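You operate a simulated robot arm through the tools that you are given. There is no shell and no other tool. Be economical: measure what you need, move in short steps, check, and stop when the job is done.

Carry out the task below with a simulated two-armed robot. There is one attempt and no reset: what you move stays moved.

TASK
Take the lid off the gold tin that says "green" on the top of the chest and lay it down there.
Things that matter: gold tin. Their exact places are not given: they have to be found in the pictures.

Only the result counts: the job must be done as asked and must still hold three seconds after the hand-in. Knocking over, shifting, dropping, spilling or breaking anything else fails it. Lids that push on must go on centred and level and be pressed home; caps that screw on are set level and turned clockwise until they are tight.

THE ROBOT
Two 6-joint arms with two-finger parallel grippers on one trunk, on a base that drives. Base frame: it is fixed to the floor where the robot stands at the start and does not move with it; the origin is under the middle of the robot, x ahead of it, y to its left, z up. Lengths are in mm, angles in degrees, forces in N, time in s.
The left shoulder is at the start at [60, 187, 1172], the right one opposite. With the tool pointing down near the work surface each hand reaches from about 260 to 620 mm from the robot's upright axis, wherever it stands, measured 20 degrees to its own side. Payload 1.57 kg a hand.
Tool frame (each hand has its own): the origin (TCP) lies between the finger pads and is the grasp point; the fingertips stand 30 mm ahead of it; z points along the fingers, y is the line along which they close. Largest opening 110 mm; finger width 24, thickness 12; the body of the gripper, 48 by 112 mm, starts 78 mm behind the TCP.
Orientation is told as [roll, pitch, yaw] about the base's x, y, z axes, in that order, counted from this pose: with the fingers straight down and closing along the base's y, the tool's x points along the base's -x, its y along +y and its z along -z.

THE INTERFACE
- The arms move only by the tool play_rows. It takes "left_motion", "right_motion" or both (then of equal length, played together; a hand with none holds still); each is a list of rows, each an object of numbers (a shift or turn left out is 0, a gripper value left out holds the last): "dx", "dy", "dz": the shift along the tool's x, y, z in units of 400 mm (1.0 is 400 mm); "ax", "ay", "az": the turn, a rotation vector about the tool's x, y, z in units of 45 degrees (1.0 is 45 degrees); "jaw": the closure, from 0 (fully open) to 1 (shut). In form: [{"dx": .., "dy": .., "dz": .., "ax": .., "ay": .., "az": .., "jaw": ..}, ...]. A call has 1 to 12 rows; each row is the pose to reach, as a shift and turn from the pose commanded when the call began, along the tool's axes at that moment. A call with a number of a shift or a turn outside -1 to 1 is refused whole. Each row takes 0.2 s and may step no farther than 50 mm and 8.6 degrees from the row before; otherwise, or with a gripper value out of range, the whole call is refused. A pose out of reach is approached as far as the arm can. The call stops where the force on the tool passes 40 N (or 10 N more than at its start, if that is more) or the arm is blocked; 0.2 s more then pass. The fingers move at their own pace (about 153 mm/s each) and stop on an object; they squeeze with about 25 N. The grip force told is the motor's: it shows also when the fingers shut on nothing. Time passes only in rows, and 0.2 s behind the last, so rows that repeat a pose let the fingers close. The reply holds the time, the measured pose of the TCP, the force on the tool along the base axes, the opening and the grip force, in the units named above and with some noise.
- Cameras (640 x 400 px; columns grow to the right, rows downward): "scene" is now at [14.4, -19.5, 1710.9]; the picture's right is [-0.25, -0.97, 0.00], its down [-0.76, 0.20, -0.62] and it looks along [0.60, -0.16, -0.78] (base axes); focal length 272 px, centre (320, 200). "left" rides on the left gripper at [70, -16, -141] in its tool frame; the picture's right is [0.23, 0.97, 0.00], its down [-0.86, 0.20, -0.48] and it looks along [-0.47, 0.11, 0.88] (tool axes); focal length 222 px, centre (320, 200). "right" rides on the right gripper at [70, 16, -141] in its tool frame; the picture's right is [-0.23, 0.97, 0.00], its down [-0.86, -0.20, -0.48] and it looks along [-0.47, -0.11, 0.88] (tool axes); focal length 222 px, centre (320, 200).
- camera(camera): a new picture of that camera. No time passes.
- lift_body(by): slides the trunk up (or, below 0, down) by that many mm; the arms and the scene camera ride with it, the base frame stays. It gives what a move gives, with no picture.
- base_move(legs): drives the robot by 1 to 6 legs, each [ahead, left, turn to the left] in mm, mm and degrees, along the robot's own axes; the way and the turn of a leg run together, so that a leg with both is an arc; at most 1500 mm and 180 degrees a leg. The arms and the cameras ride along, it lands a little off, and it stops where it bumps. It gives what a move gives.
- turn_head(pan, tilt): turns the head with the scene camera to pan (to the left, within 86 degrees either way) and tilt (down, from -29 to 69), counted from straight ahead of the robot. It gives what a move gives.
- locate(camera, pixels): for up to 12 pixels [column, row] of the newest picture of that camera ("zoom" is the newest enlarged one), the place [x, y, z] in the base frame of the surface seen there, good to about 2 mm. No time passes.
- zoom(camera, box): a new picture of the part [left, top, right, bottom] of that camera's present view, enlarged. No time passes.
- sign_off(): hands the job in; it is judged then, once.

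Work in short steps. Measure before you move; look again where a grasp or a placing could have gone wrong, and mend it. You have 80 turns and 78 pictures in all, those below and enlarged ones among them. Open the grippers and draw the arms clear of the work before you hand the job in, unless the task says otherwise; then end with one line.

The tools are called after ">>>" as a command line: name --argument value ..., lists and objects as JSON in quotes. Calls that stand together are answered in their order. play_rows: Moves the arms, as the interface text tells. Its arguments: {"type":"object","properties":{"left_motion":{"type":"array","items":{"type":"object","properties":{"dx":{"type":"number"},"dy":{"type":"number"},"dz":{"type":"number"},"ax":{"type":"number"},"ay":{"type":"number"},"az":{"type":"number"},"jaw":{"type":"number"}}}},"right_motion":{"type":"array","items":{"type":"object","properties":{"dx":{"type":"number"},"dy":{"type":"number"},"dz":{"type":"number"},"ax":{"type":"number"},"ay":{"type":"number"},"az":{"type":"number"},"jaw":{"type":"number"}}}}},"required":[]} The other tools are called the same way: lift_body (by) slides the trunk up or down; base_move (legs) drives the base; turn_head (pan, tilt) turns the head that bears the scene camera; camera (camera) takes a picture; locate (camera, pixels) gives the place of the surface under pixels of a picture; zoom (camera, box) takes an enlarged picture of a part of a camera's view; sign_off () hands the job in.

At the start:

```text
time: 0.0
left_tcp_pos: [341.4, 21.2, 1263.1]
left_ee_rot: [0.0, 0.0, 0.0]
left_wrist_force: [0.6, 0.4, 0.0]
left_grip_width: 110.0
left_grip_force: 0.1
right_tcp_pos: [325.6, -242.6, 1269.3]
right_ee_rot: [0.0, 0.0, 0.0]
right_wrist_force: [0.0, 0.1, 0.0]
right_grip_width: 110.0
right_grip_force: 0.1
trunk travel left (down, up): [-800.0, 190.0]
robot x, y, heading: [1.2, -0.6, -0.3]
head pan, tilt: [-14.5, 51.7]
```

scene: 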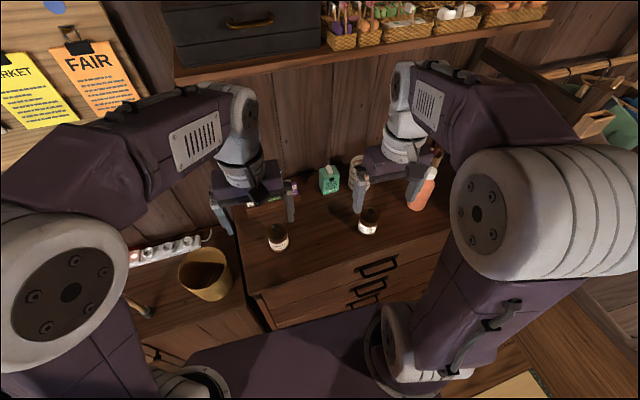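
right: 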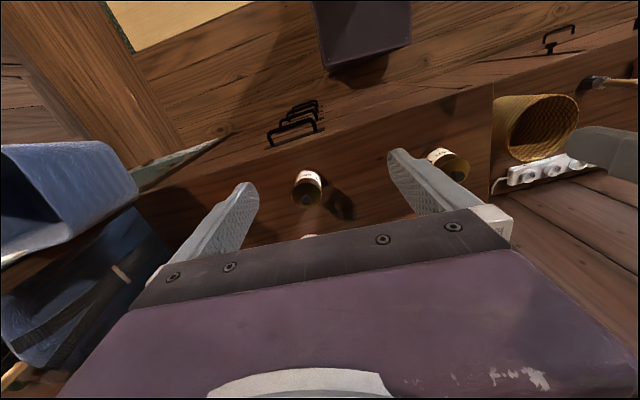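
left: 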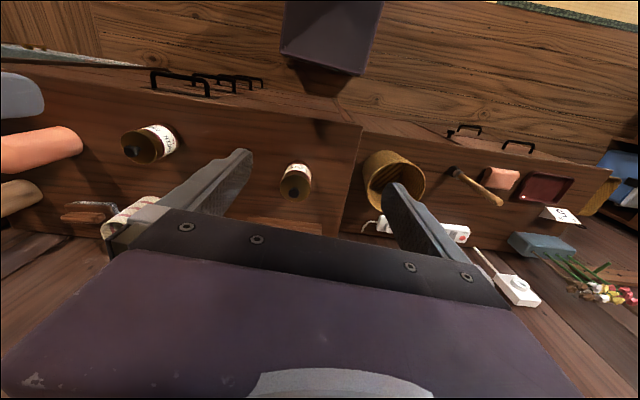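

The scene shows two small tins on the chest at about (277,237) and (368,222). I enlarge that part to read the labels.

>>> zoom --camera "scene" --box '[230, 150, 450, 288]'

>>> zoom --camera "left" --box '[100, 100, 340, 250]'

>>> zoom --camera "right" --box '[270, 130, 490, 268]'

```text
2.90 times, centred on (340, 219) of scene
```

zoom: 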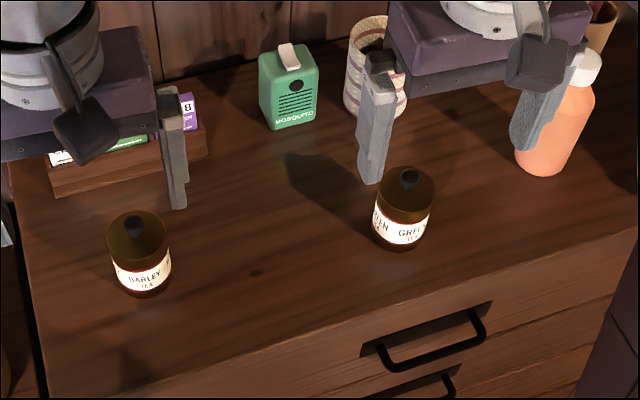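

```text
2.67 times, centred on (220, 175) of left
```

zoom: 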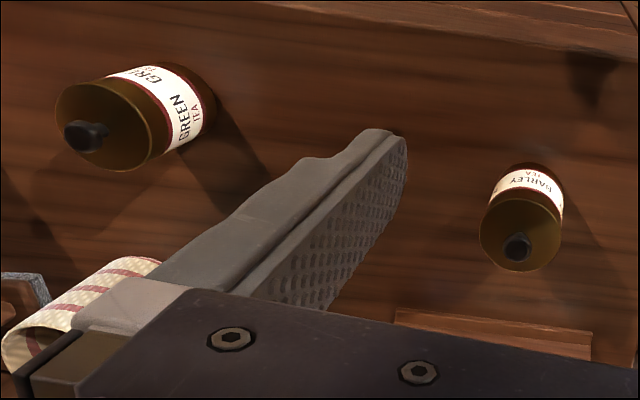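

```text
2.90 times, centred on (380, 199) of right
```

zoom: 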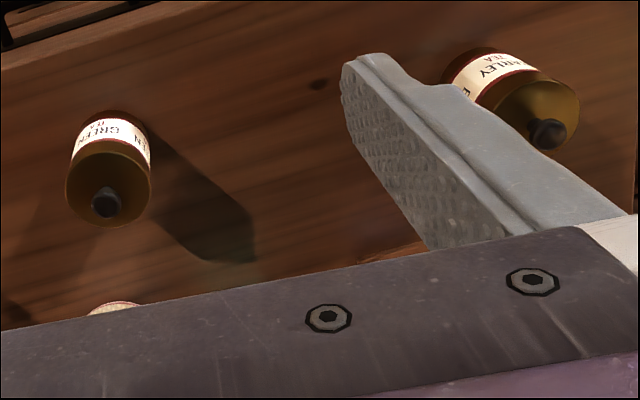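

The tin at the right, (368,222) in the scene, reads GREEN TEA and has a dark knob on its lid. I locate the knob, lid, and surroundings.

>>> locate --camera "zoom" --pixels '[[107, 203], [107, 178], [70, 195], [148, 195], [107, 223], [110, 130], [90, 203], [122, 203]]'

>>> locate --camera "scene" --pixels '[[370, 210], [368, 214], [277, 228], [320, 240], [300, 260], [420, 235], [330, 180], [355, 185], [415, 200], [372, 235]]'

```text
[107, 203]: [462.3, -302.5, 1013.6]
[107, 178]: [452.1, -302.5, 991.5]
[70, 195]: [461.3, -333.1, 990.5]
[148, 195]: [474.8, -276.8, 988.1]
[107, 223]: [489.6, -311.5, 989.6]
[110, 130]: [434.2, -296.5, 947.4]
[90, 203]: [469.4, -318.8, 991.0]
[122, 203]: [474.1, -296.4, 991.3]
```

```text
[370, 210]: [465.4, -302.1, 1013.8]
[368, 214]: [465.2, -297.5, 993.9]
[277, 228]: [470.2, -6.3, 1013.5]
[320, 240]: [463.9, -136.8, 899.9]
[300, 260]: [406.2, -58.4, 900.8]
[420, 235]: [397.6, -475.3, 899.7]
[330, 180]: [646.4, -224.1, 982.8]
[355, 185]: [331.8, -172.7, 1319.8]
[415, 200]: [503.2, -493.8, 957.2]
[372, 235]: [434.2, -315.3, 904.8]
```

Knob centre is about (463,-302), its top at z 1014, and the lid top is at z 991. I bring the right hand above it with the jaw half closed, to z 1062.

>>> play_rows --right_motion '[{"dx": -0.057, "dy": -0.025, "dz": 0.03, "jaw": 0.5}, {"dx": -0.114, "dy": -0.05, "dz": 0.1}, {"dx": -0.171, "dy": -0.075, "dz": 0.18}, {"dx": -0.228, "dy": -0.1, "dz": 0.26}, {"dx": -0.285, "dy": -0.125, "dz": 0.34}, {"dx": -0.344, "dy": -0.149, "dz": 0.42}, {"dx": -0.344, "dy": -0.149, "dz": 0.5}, {"dx": -0.344, "dy": -0.149, "dz": 0.518}, {"dx": -0.344, "dy": -0.149, "dz": 0.518}]'

>>> camera --camera "right"

>>> camera --camera "scene"

```text
time: 2.0
left_tcp_pos: [342.8, 20.6, 1262.1]
left_ee_rot: [-0.1, -0.1, 0.0]
left_wrist_force: [-0.4, 0.0, -0.7]
left_grip_width: 110.2
left_grip_force: 0.1
right_tcp_pos: [464.6, -301.4, 1060.1]
right_ee_rot: [-0.1, 0.0, 0.1]
right_wrist_force: [0.9, 0.3, -0.2]
right_grip_width: 54.9
right_grip_force: 0.1
trunk travel left (down, up): [-800.0, 190.0]
robot x, y, heading: [0.7, 0.6, 0.1]
head pan, tilt: [-14.5, 51.7]
```

```text
71 pictures are left
```

right: 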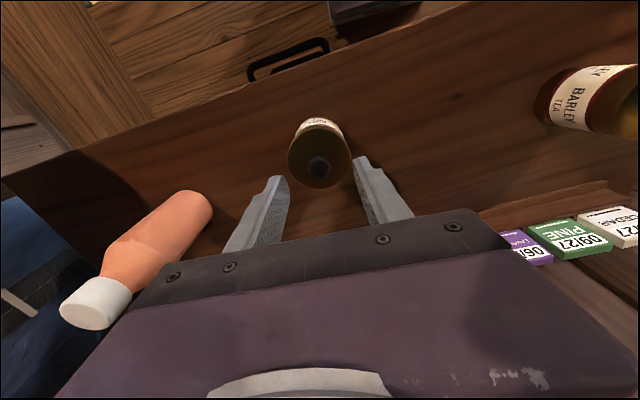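

```text
70 pictures are left
```

scene: 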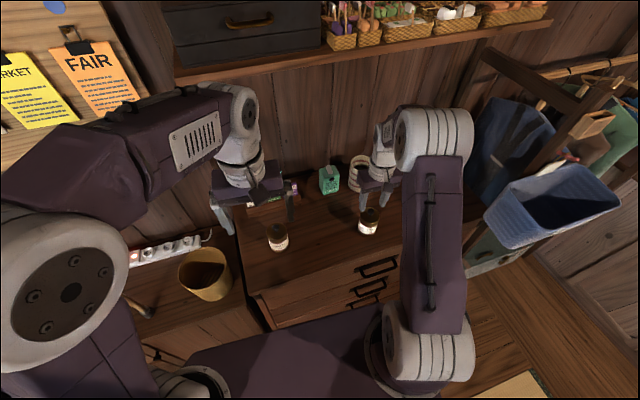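

The tin at (318,160) is between the fingers. I enlarge to check the knob and lid seam.

>>> zoom --camera "right" --box '[240, 100, 400, 200]'

>>> locate --camera "zoom" --pixels '[[310, 275], [280, 275], [345, 275], [310, 300], [312, 235], [320, 350], [190, 230], [440, 230]]'

>>> zoom --camera "scene" --box '[328, 170, 424, 230]'

```text
4.00 times, centred on (320, 150) of right
```

zoom: 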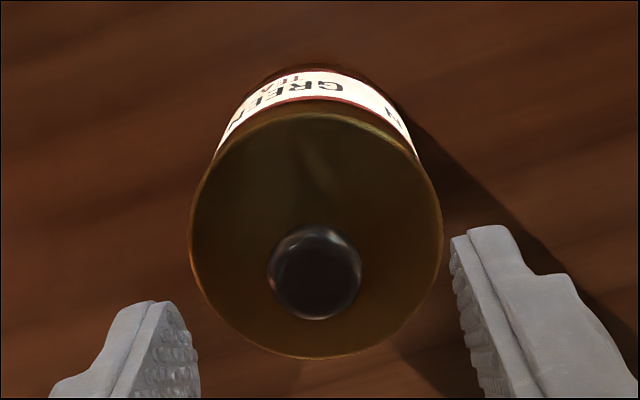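

```text
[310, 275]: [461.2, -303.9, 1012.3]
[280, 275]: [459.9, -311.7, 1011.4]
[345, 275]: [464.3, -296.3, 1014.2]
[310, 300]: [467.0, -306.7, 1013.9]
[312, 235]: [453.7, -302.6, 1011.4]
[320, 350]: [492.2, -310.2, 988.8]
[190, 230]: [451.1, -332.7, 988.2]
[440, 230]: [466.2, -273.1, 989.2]
```

```text
6.67 times, centred on (376, 200) of scene
```

zoom: 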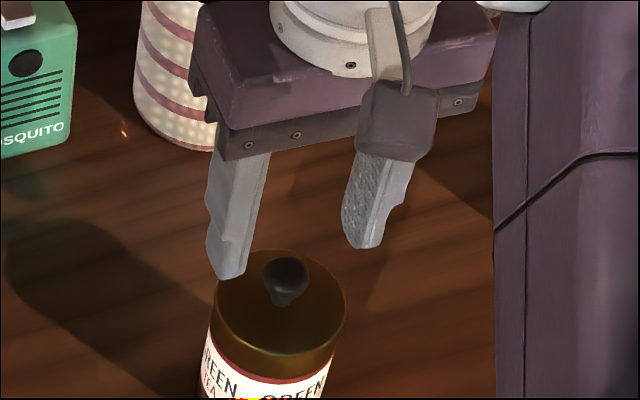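

Knob centre is about (462,-304). I lower so the fingertips stand about 4 mm above the lid, and close slowly.

>>> play_rows --right_motion '[{"dx": 0.006, "dy": -0.0065, "dz": 0.04}, {"dx": 0.006, "dy": -0.0065, "dz": 0.088}, {"dx": 0.006, "dy": -0.0065, "dz": 0.088, "jaw": 0.7}, {"dx": 0.006, "dy": -0.0065, "dz": 0.088, "jaw": 0.8}, {"dx": 0.006, "dy": -0.0065, "dz": 0.088, "jaw": 1.0}, {"dx": 0.006, "dy": -0.0065, "dz": 0.088}]'

>>> zoom --camera "right" --box '[240, 100, 400, 200]'

```text
time: 3.4
left_tcp_pos: [343.3, 20.4, 1263.4]
left_ee_rot: [0.1, 0.0, 0.0]
left_wrist_force: [-0.3, 0.6, -0.1]
left_grip_width: 109.8
left_grip_force: 0.0
right_tcp_pos: [461.8, -303.9, 1025.4]
right_ee_rot: [0.1, 0.0, 0.1]
right_wrist_force: [-0.8, -0.6, -0.8]
right_grip_width: 19.8
right_grip_force: 25.2
trunk travel left (down, up): [-800.0, 190.0]
robot x, y, heading: [-0.6, 1.4, -0.0]
head pan, tilt: [-14.5, 51.7]
```

```text
4.00 times, centred on (320, 150) of right
```

zoom: 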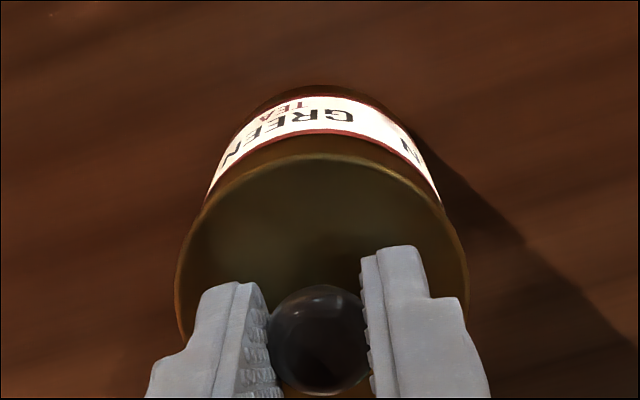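

The knob is held (19.8 mm wide, 25 N). I lift 8 mm slowly and check whether the lid comes free.

>>> play_rows --right_motion '[{"dz": -0.005}, {"dz": -0.01}, {"dz": -0.015}, {"dz": -0.02}, {"dz": -0.02}]'

>>> zoom --camera "right" --box '[240, 100, 400, 200]'

>>> zoom --camera "scene" --box '[328, 190, 424, 250]'

```text
time: 4.6
left_tcp_pos: [343.7, 20.2, 1263.6]
left_ee_rot: [0.0, 0.0, 0.1]
left_wrist_force: [1.0, -0.8, -0.4]
left_grip_width: 110.1
left_grip_force: 0.0
right_tcp_pos: [460.7, -304.2, 1034.4]
right_ee_rot: [0.0, -0.1, 0.0]
right_wrist_force: [0.5, 0.4, -0.5]
right_grip_width: 19.8
right_grip_force: 25.0
trunk travel left (down, up): [-800.0, 190.0]
robot x, y, heading: [-2.6, -1.0, 0.1]
head pan, tilt: [-14.5, 51.7]
```

```text
4.00 times, centred on (320, 150) of right
```

zoom: 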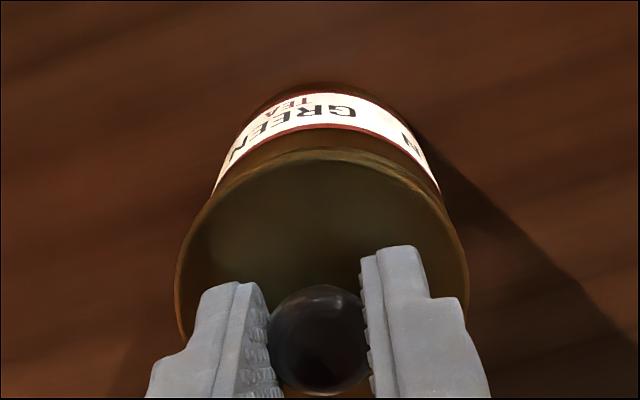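

```text
6.67 times, centred on (376, 220) of scene
```

zoom: 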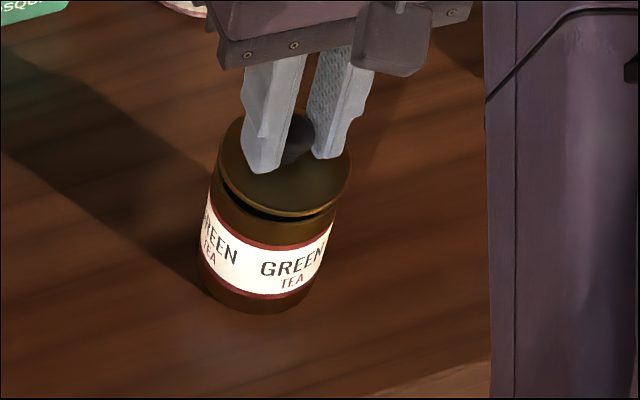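

The lid came off level, with a dark gap between it and the tin, and the tin has stayed put. I lift 60 mm more, straight up, and look at the lid's underside.

>>> play_rows --right_motion '[{"dz": -0.02}, {"dz": -0.05}, {"dz": -0.08}, {"dz": -0.12}, {"dz": -0.16}, {"dz": -0.16}]'

>>> zoom --camera "scene" --box '[312, 165, 440, 245]'

>>> zoom --camera "left" --box '[0, 100, 240, 250]'

>>> camera --camera "scene"

```text
time: 6.0
left_tcp_pos: [343.1, 20.2, 1262.8]
left_ee_rot: [0.0, 0.1, 0.0]
left_wrist_force: [0.2, 0.9, 0.0]
left_grip_width: 110.0
left_grip_force: 0.0
right_tcp_pos: [462.4, -304.6, 1098.6]
right_ee_rot: [-0.1, 0.1, 0.0]
right_wrist_force: [-0.2, -1.1, -0.7]
right_grip_width: 19.6
right_grip_force: 25.5
trunk travel left (down, up): [-800.0, 190.0]
robot x, y, heading: [-2.6, 2.5, 0.1]
head pan, tilt: [-14.5, 51.7]
```

```text
5.00 times, centred on (376, 205) of scene
```

zoom: 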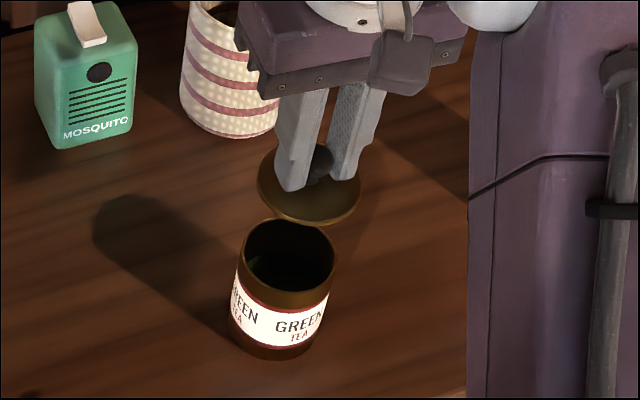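

```text
2.67 times, centred on (120, 175) of left
```

zoom: 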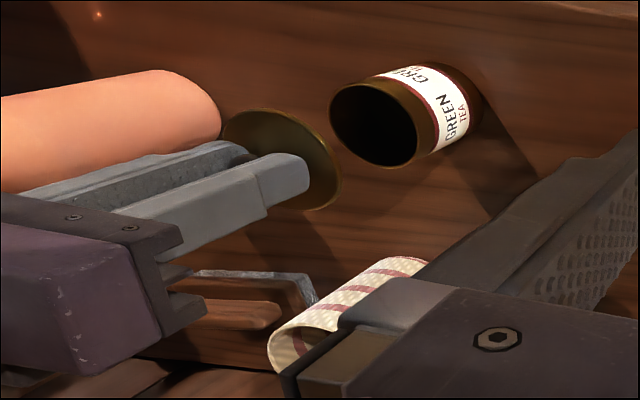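

```text
62 pictures are left
```

scene: 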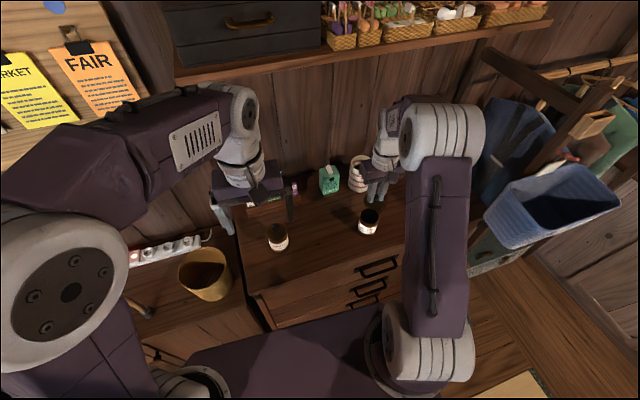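

The lid is a thin disc, held level, and the open tin stands in place. I measure the tin's rim to get the lid's thickness, and check the free spot between the two tins.

>>> zoom --camera "scene" --box '[280, 170, 408, 250]'

>>> locate --camera "zoom" --pixels '[[405, 250], [448, 285], [493, 262], [250, 290], [200, 320], [200, 250], [260, 340], [425, 195], [470, 222], [515, 205]]'

>>> play_rows --left_motion '[{"dy": 0.06, "dz": -0.03}, {"dy": 0.12, "dz": -0.06}, {"dy": 0.18, "dz": -0.09}, {"dy": 0.22, "dz": -0.1}]'

```text
5.00 times, centred on (344, 210) of scene
```

zoom: 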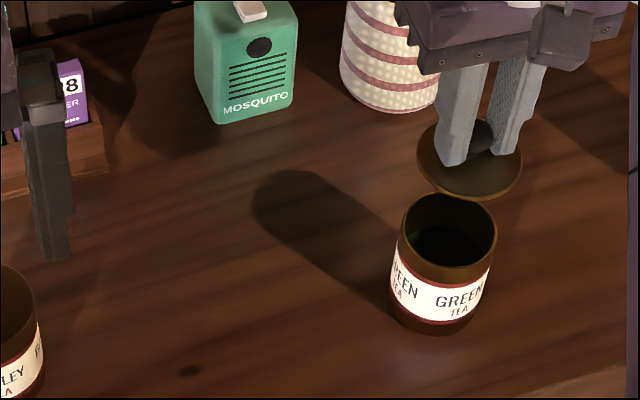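

```text
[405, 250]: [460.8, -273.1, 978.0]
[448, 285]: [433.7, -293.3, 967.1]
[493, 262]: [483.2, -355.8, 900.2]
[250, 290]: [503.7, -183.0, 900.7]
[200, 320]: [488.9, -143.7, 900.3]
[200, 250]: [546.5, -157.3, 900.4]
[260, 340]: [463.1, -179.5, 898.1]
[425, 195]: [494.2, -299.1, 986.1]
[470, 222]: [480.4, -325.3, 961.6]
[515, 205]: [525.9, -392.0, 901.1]
```

```text
time: 7.0
left_tcp_pos: [343.6, 109.9, 1304.5]
left_ee_rot: [0.0, 0.0, 0.0]
left_wrist_force: [-0.3, 0.4, 0.4]
left_grip_width: 110.2
left_grip_force: 0.1
right_tcp_pos: [462.7, -304.0, 1097.8]
right_ee_rot: [0.0, 0.0, 0.0]
right_wrist_force: [-0.6, -0.3, -1.9]
right_grip_width: 19.6
right_grip_force: 24.6
trunk travel left (down, up): [-800.0, 190.0]
robot x, y, heading: [-3.0, 0.8, -0.0]
head pan, tilt: [-14.5, 51.7]
```

The rim is at z 986, so the lid is about 4 mm thick and its underside is about 39 mm below the TCP. I carry it to (463,-165) over the empty wood, then lower to 20 mm above the chest.

>>> play_rows --right_motion '[{"dy": 0.06}, {"dy": 0.13}, {"dy": 0.2}, {"dy": 0.27}, {"dy": 0.3475}, {"dy": 0.3475, "dz": 0.08}, {"dy": 0.3475, "dz": 0.16}, {"dy": 0.3475, "dz": 0.24}, {"dy": 0.3475, "dz": 0.31}, {"dy": 0.3475, "dz": 0.345}, {"dy": 0.3475, "dz": 0.345}]'

>>> zoom --camera "scene" --box '[250, 160, 410, 260]'

```text
time: 9.4
left_tcp_pos: [343.9, 109.9, 1303.2]
left_ee_rot: [0.0, 0.0, -0.1]
left_wrist_force: [0.6, -0.1, 0.8]
left_grip_width: 110.0
left_grip_force: 0.0
right_tcp_pos: [461.3, -164.5, 961.3]
right_ee_rot: [0.0, 0.0, 0.0]
right_wrist_force: [0.1, 0.6, -0.3]
right_grip_width: 19.5
right_grip_force: 25.1
trunk travel left (down, up): [-800.0, 190.0]
robot x, y, heading: [2.0, -3.1, 0.0]
head pan, tilt: [-14.5, 51.7]
```

```text
4.00 times, centred on (330, 210) of scene
```

zoom: 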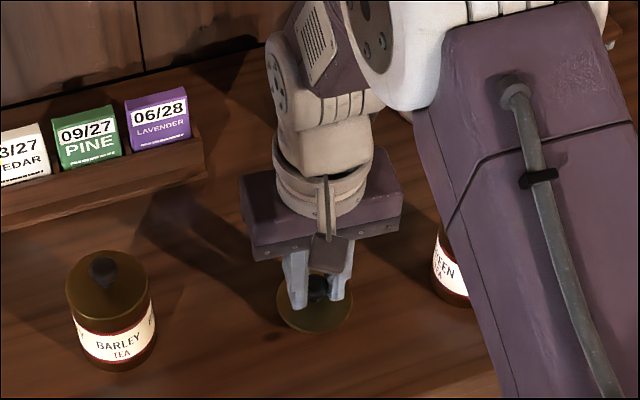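

The lid is over clear wood. I lower in small steps toward TCP z 941 and read the force.

>>> play_rows --right_motion '[{"dz": 0.015}, {"dz": 0.03}, {"dz": 0.04}, {"dz": 0.045}, {"dz": 0.05}, {"dz": 0.05}]'

>>> zoom --camera "right" --box '[240, 100, 400, 200]'

>>> zoom --camera "scene" --box '[297, 212, 361, 252]'

```text
time: 10.8
left_tcp_pos: [341.8, 110.9, 1305.5]
left_ee_rot: [0.0, -0.1, 0.0]
left_wrist_force: [-0.9, -0.3, -0.4]
left_grip_width: 110.2
left_grip_force: 0.0
right_tcp_pos: [460.9, -164.4, 942.3]
right_ee_rot: [0.0, -0.3, 0.1]
right_wrist_force: [6.0, -0.7, 22.9]
right_grip_width: 19.7
right_grip_force: 25.1
trunk travel left (down, up): [-800.0, 190.0]
robot x, y, heading: [-0.4, -1.8, 0.1]
head pan, tilt: [-14.5, 51.7]
```

```text
4.00 times, centred on (320, 150) of right
```

zoom: 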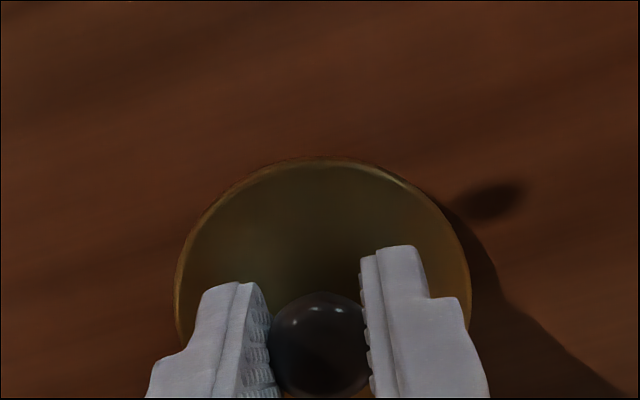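

```text
10.00 times, centred on (329, 232) of scene
```

zoom: 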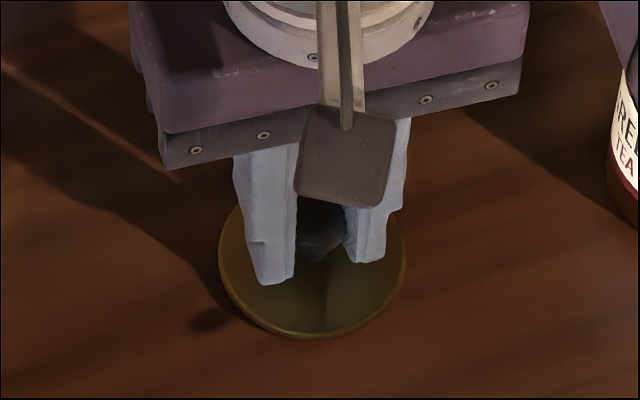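

The lid is in contact (23 N). I ease up 1 mm, open to about 60 mm, and draw straight up.

>>> play_rows --right_motion '[{"dz": -0.002}, {"dz": -0.002, "jaw": 0.75}, {"dz": -0.002, "jaw": 0.5}, {"dz": -0.002, "jaw": 0.45}, {"dz": -0.04}, {"dz": -0.12}, {"dz": -0.22}, {"dz": -0.33}, {"dz": -0.44}, {"dz": -0.55}]'

>>> play_rows --right_motion '[{"dx": 0.05, "dy": -0.05}, {"dx": 0.1, "dy": -0.1}, {"dx": 0.15, "dy": -0.15}, {"dx": 0.2, "dy": -0.2}, {"dx": 0.25, "dy": -0.22}]'

>>> camera --camera "scene"

>>> zoom --camera "scene" --box '[250, 170, 410, 270]'

```text
time: 13.0
left_tcp_pos: [342.0, 109.0, 1304.3]
left_ee_rot: [-0.1, 0.0, 0.0]
left_wrist_force: [0.3, -0.3, -0.5]
left_grip_width: 109.9
left_grip_force: 0.1
right_tcp_pos: [458.9, -165.7, 1163.6]
right_ee_rot: [0.1, 0.0, 0.1]
right_wrist_force: [-0.9, 0.1, 0.9]
right_grip_width: 60.4
right_grip_force: 0.1
trunk travel left (down, up): [-800.0, 190.0]
robot x, y, heading: [-1.3, -0.9, 0.2]
head pan, tilt: [-14.5, 51.7]
```

```text
time: 14.2
left_tcp_pos: [341.6, 108.5, 1304.9]
left_ee_rot: [0.0, -0.1, 0.0]
left_wrist_force: [-0.3, 0.6, -0.2]
left_grip_width: 110.1
left_grip_force: 0.1
right_tcp_pos: [360.7, -254.9, 1160.7]
right_ee_rot: [-0.1, 0.0, 0.0]
right_wrist_force: [-0.1, 0.4, -0.4]
right_grip_width: 60.7
right_grip_force: 0.0
trunk travel left (down, up): [-800.0, 190.0]
robot x, y, heading: [-0.4, -0.7, -0.0]
head pan, tilt: [-14.5, 51.7]
```

```text
57 pictures are left
```

scene: 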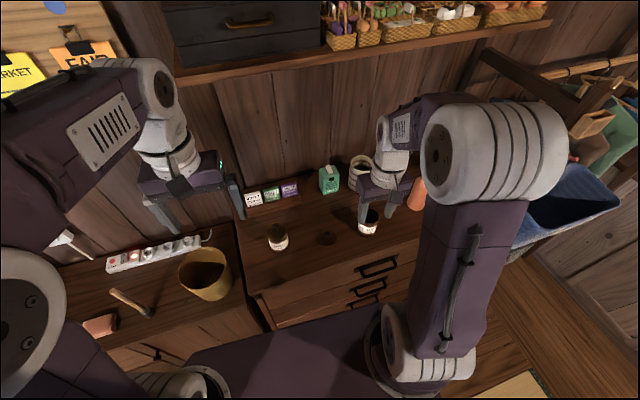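

```text
4.00 times, centred on (330, 220) of scene
```

zoom: 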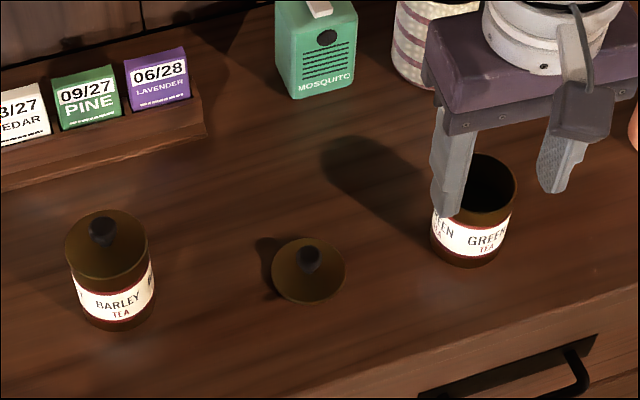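

The lid lies flat between the tins at (308,270) in the enlarged view, and nothing else has moved. I raise the right hand and open it fully.

>>> play_rows --right_motion '[{"dz": -0.1, "jaw": 0.2}, {"dz": -0.2, "jaw": 0.0}, {"dz": -0.25, "jaw": 0.0}, {"dz": -0.25}]'

>>> zoom --camera "scene" --box '[250, 170, 410, 270]'

>>> locate --camera "zoom" --pixels '[[280, 275], [310, 292], [338, 270], [308, 252]]'

```text
time: 15.2
left_tcp_pos: [343.4, 109.4, 1304.7]
left_ee_rot: [0.0, 0.0, 0.0]
left_wrist_force: [-0.2, -0.2, -0.9]
left_grip_width: 109.8
left_grip_force: 0.1
right_tcp_pos: [361.1, -252.7, 1260.9]
right_ee_rot: [0.1, 0.0, 0.0]
right_wrist_force: [-0.8, 0.1, 0.3]
right_grip_width: 110.1
right_grip_force: 0.1
trunk travel left (down, up): [-800.0, 190.0]
robot x, y, heading: [2.2, -3.4, -0.0]
head pan, tilt: [-14.5, 51.7]
```

```text
4.00 times, centred on (330, 220) of scene
```

zoom: 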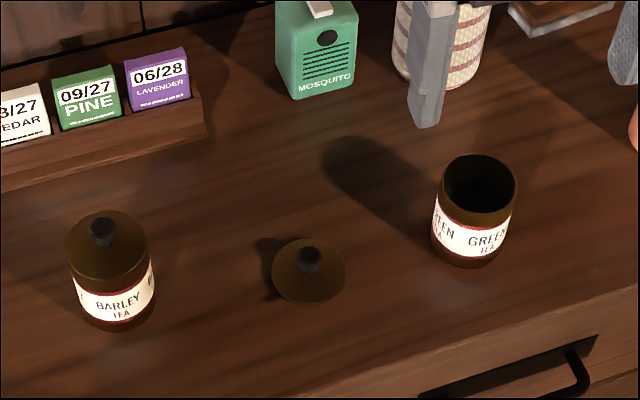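

```text
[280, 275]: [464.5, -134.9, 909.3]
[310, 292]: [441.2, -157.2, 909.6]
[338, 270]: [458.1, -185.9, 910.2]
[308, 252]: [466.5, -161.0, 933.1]
```

The lid's top is level at z 909–910 and resting, and both hands are open and clear. I hand the job in.

>>> sign_off

```text
The job is handed in.
```

The lid is off the green tea tin and lies flat on top of the chest, between the two tins; the green tea tin stands open in its place and nothing else was disturbed.
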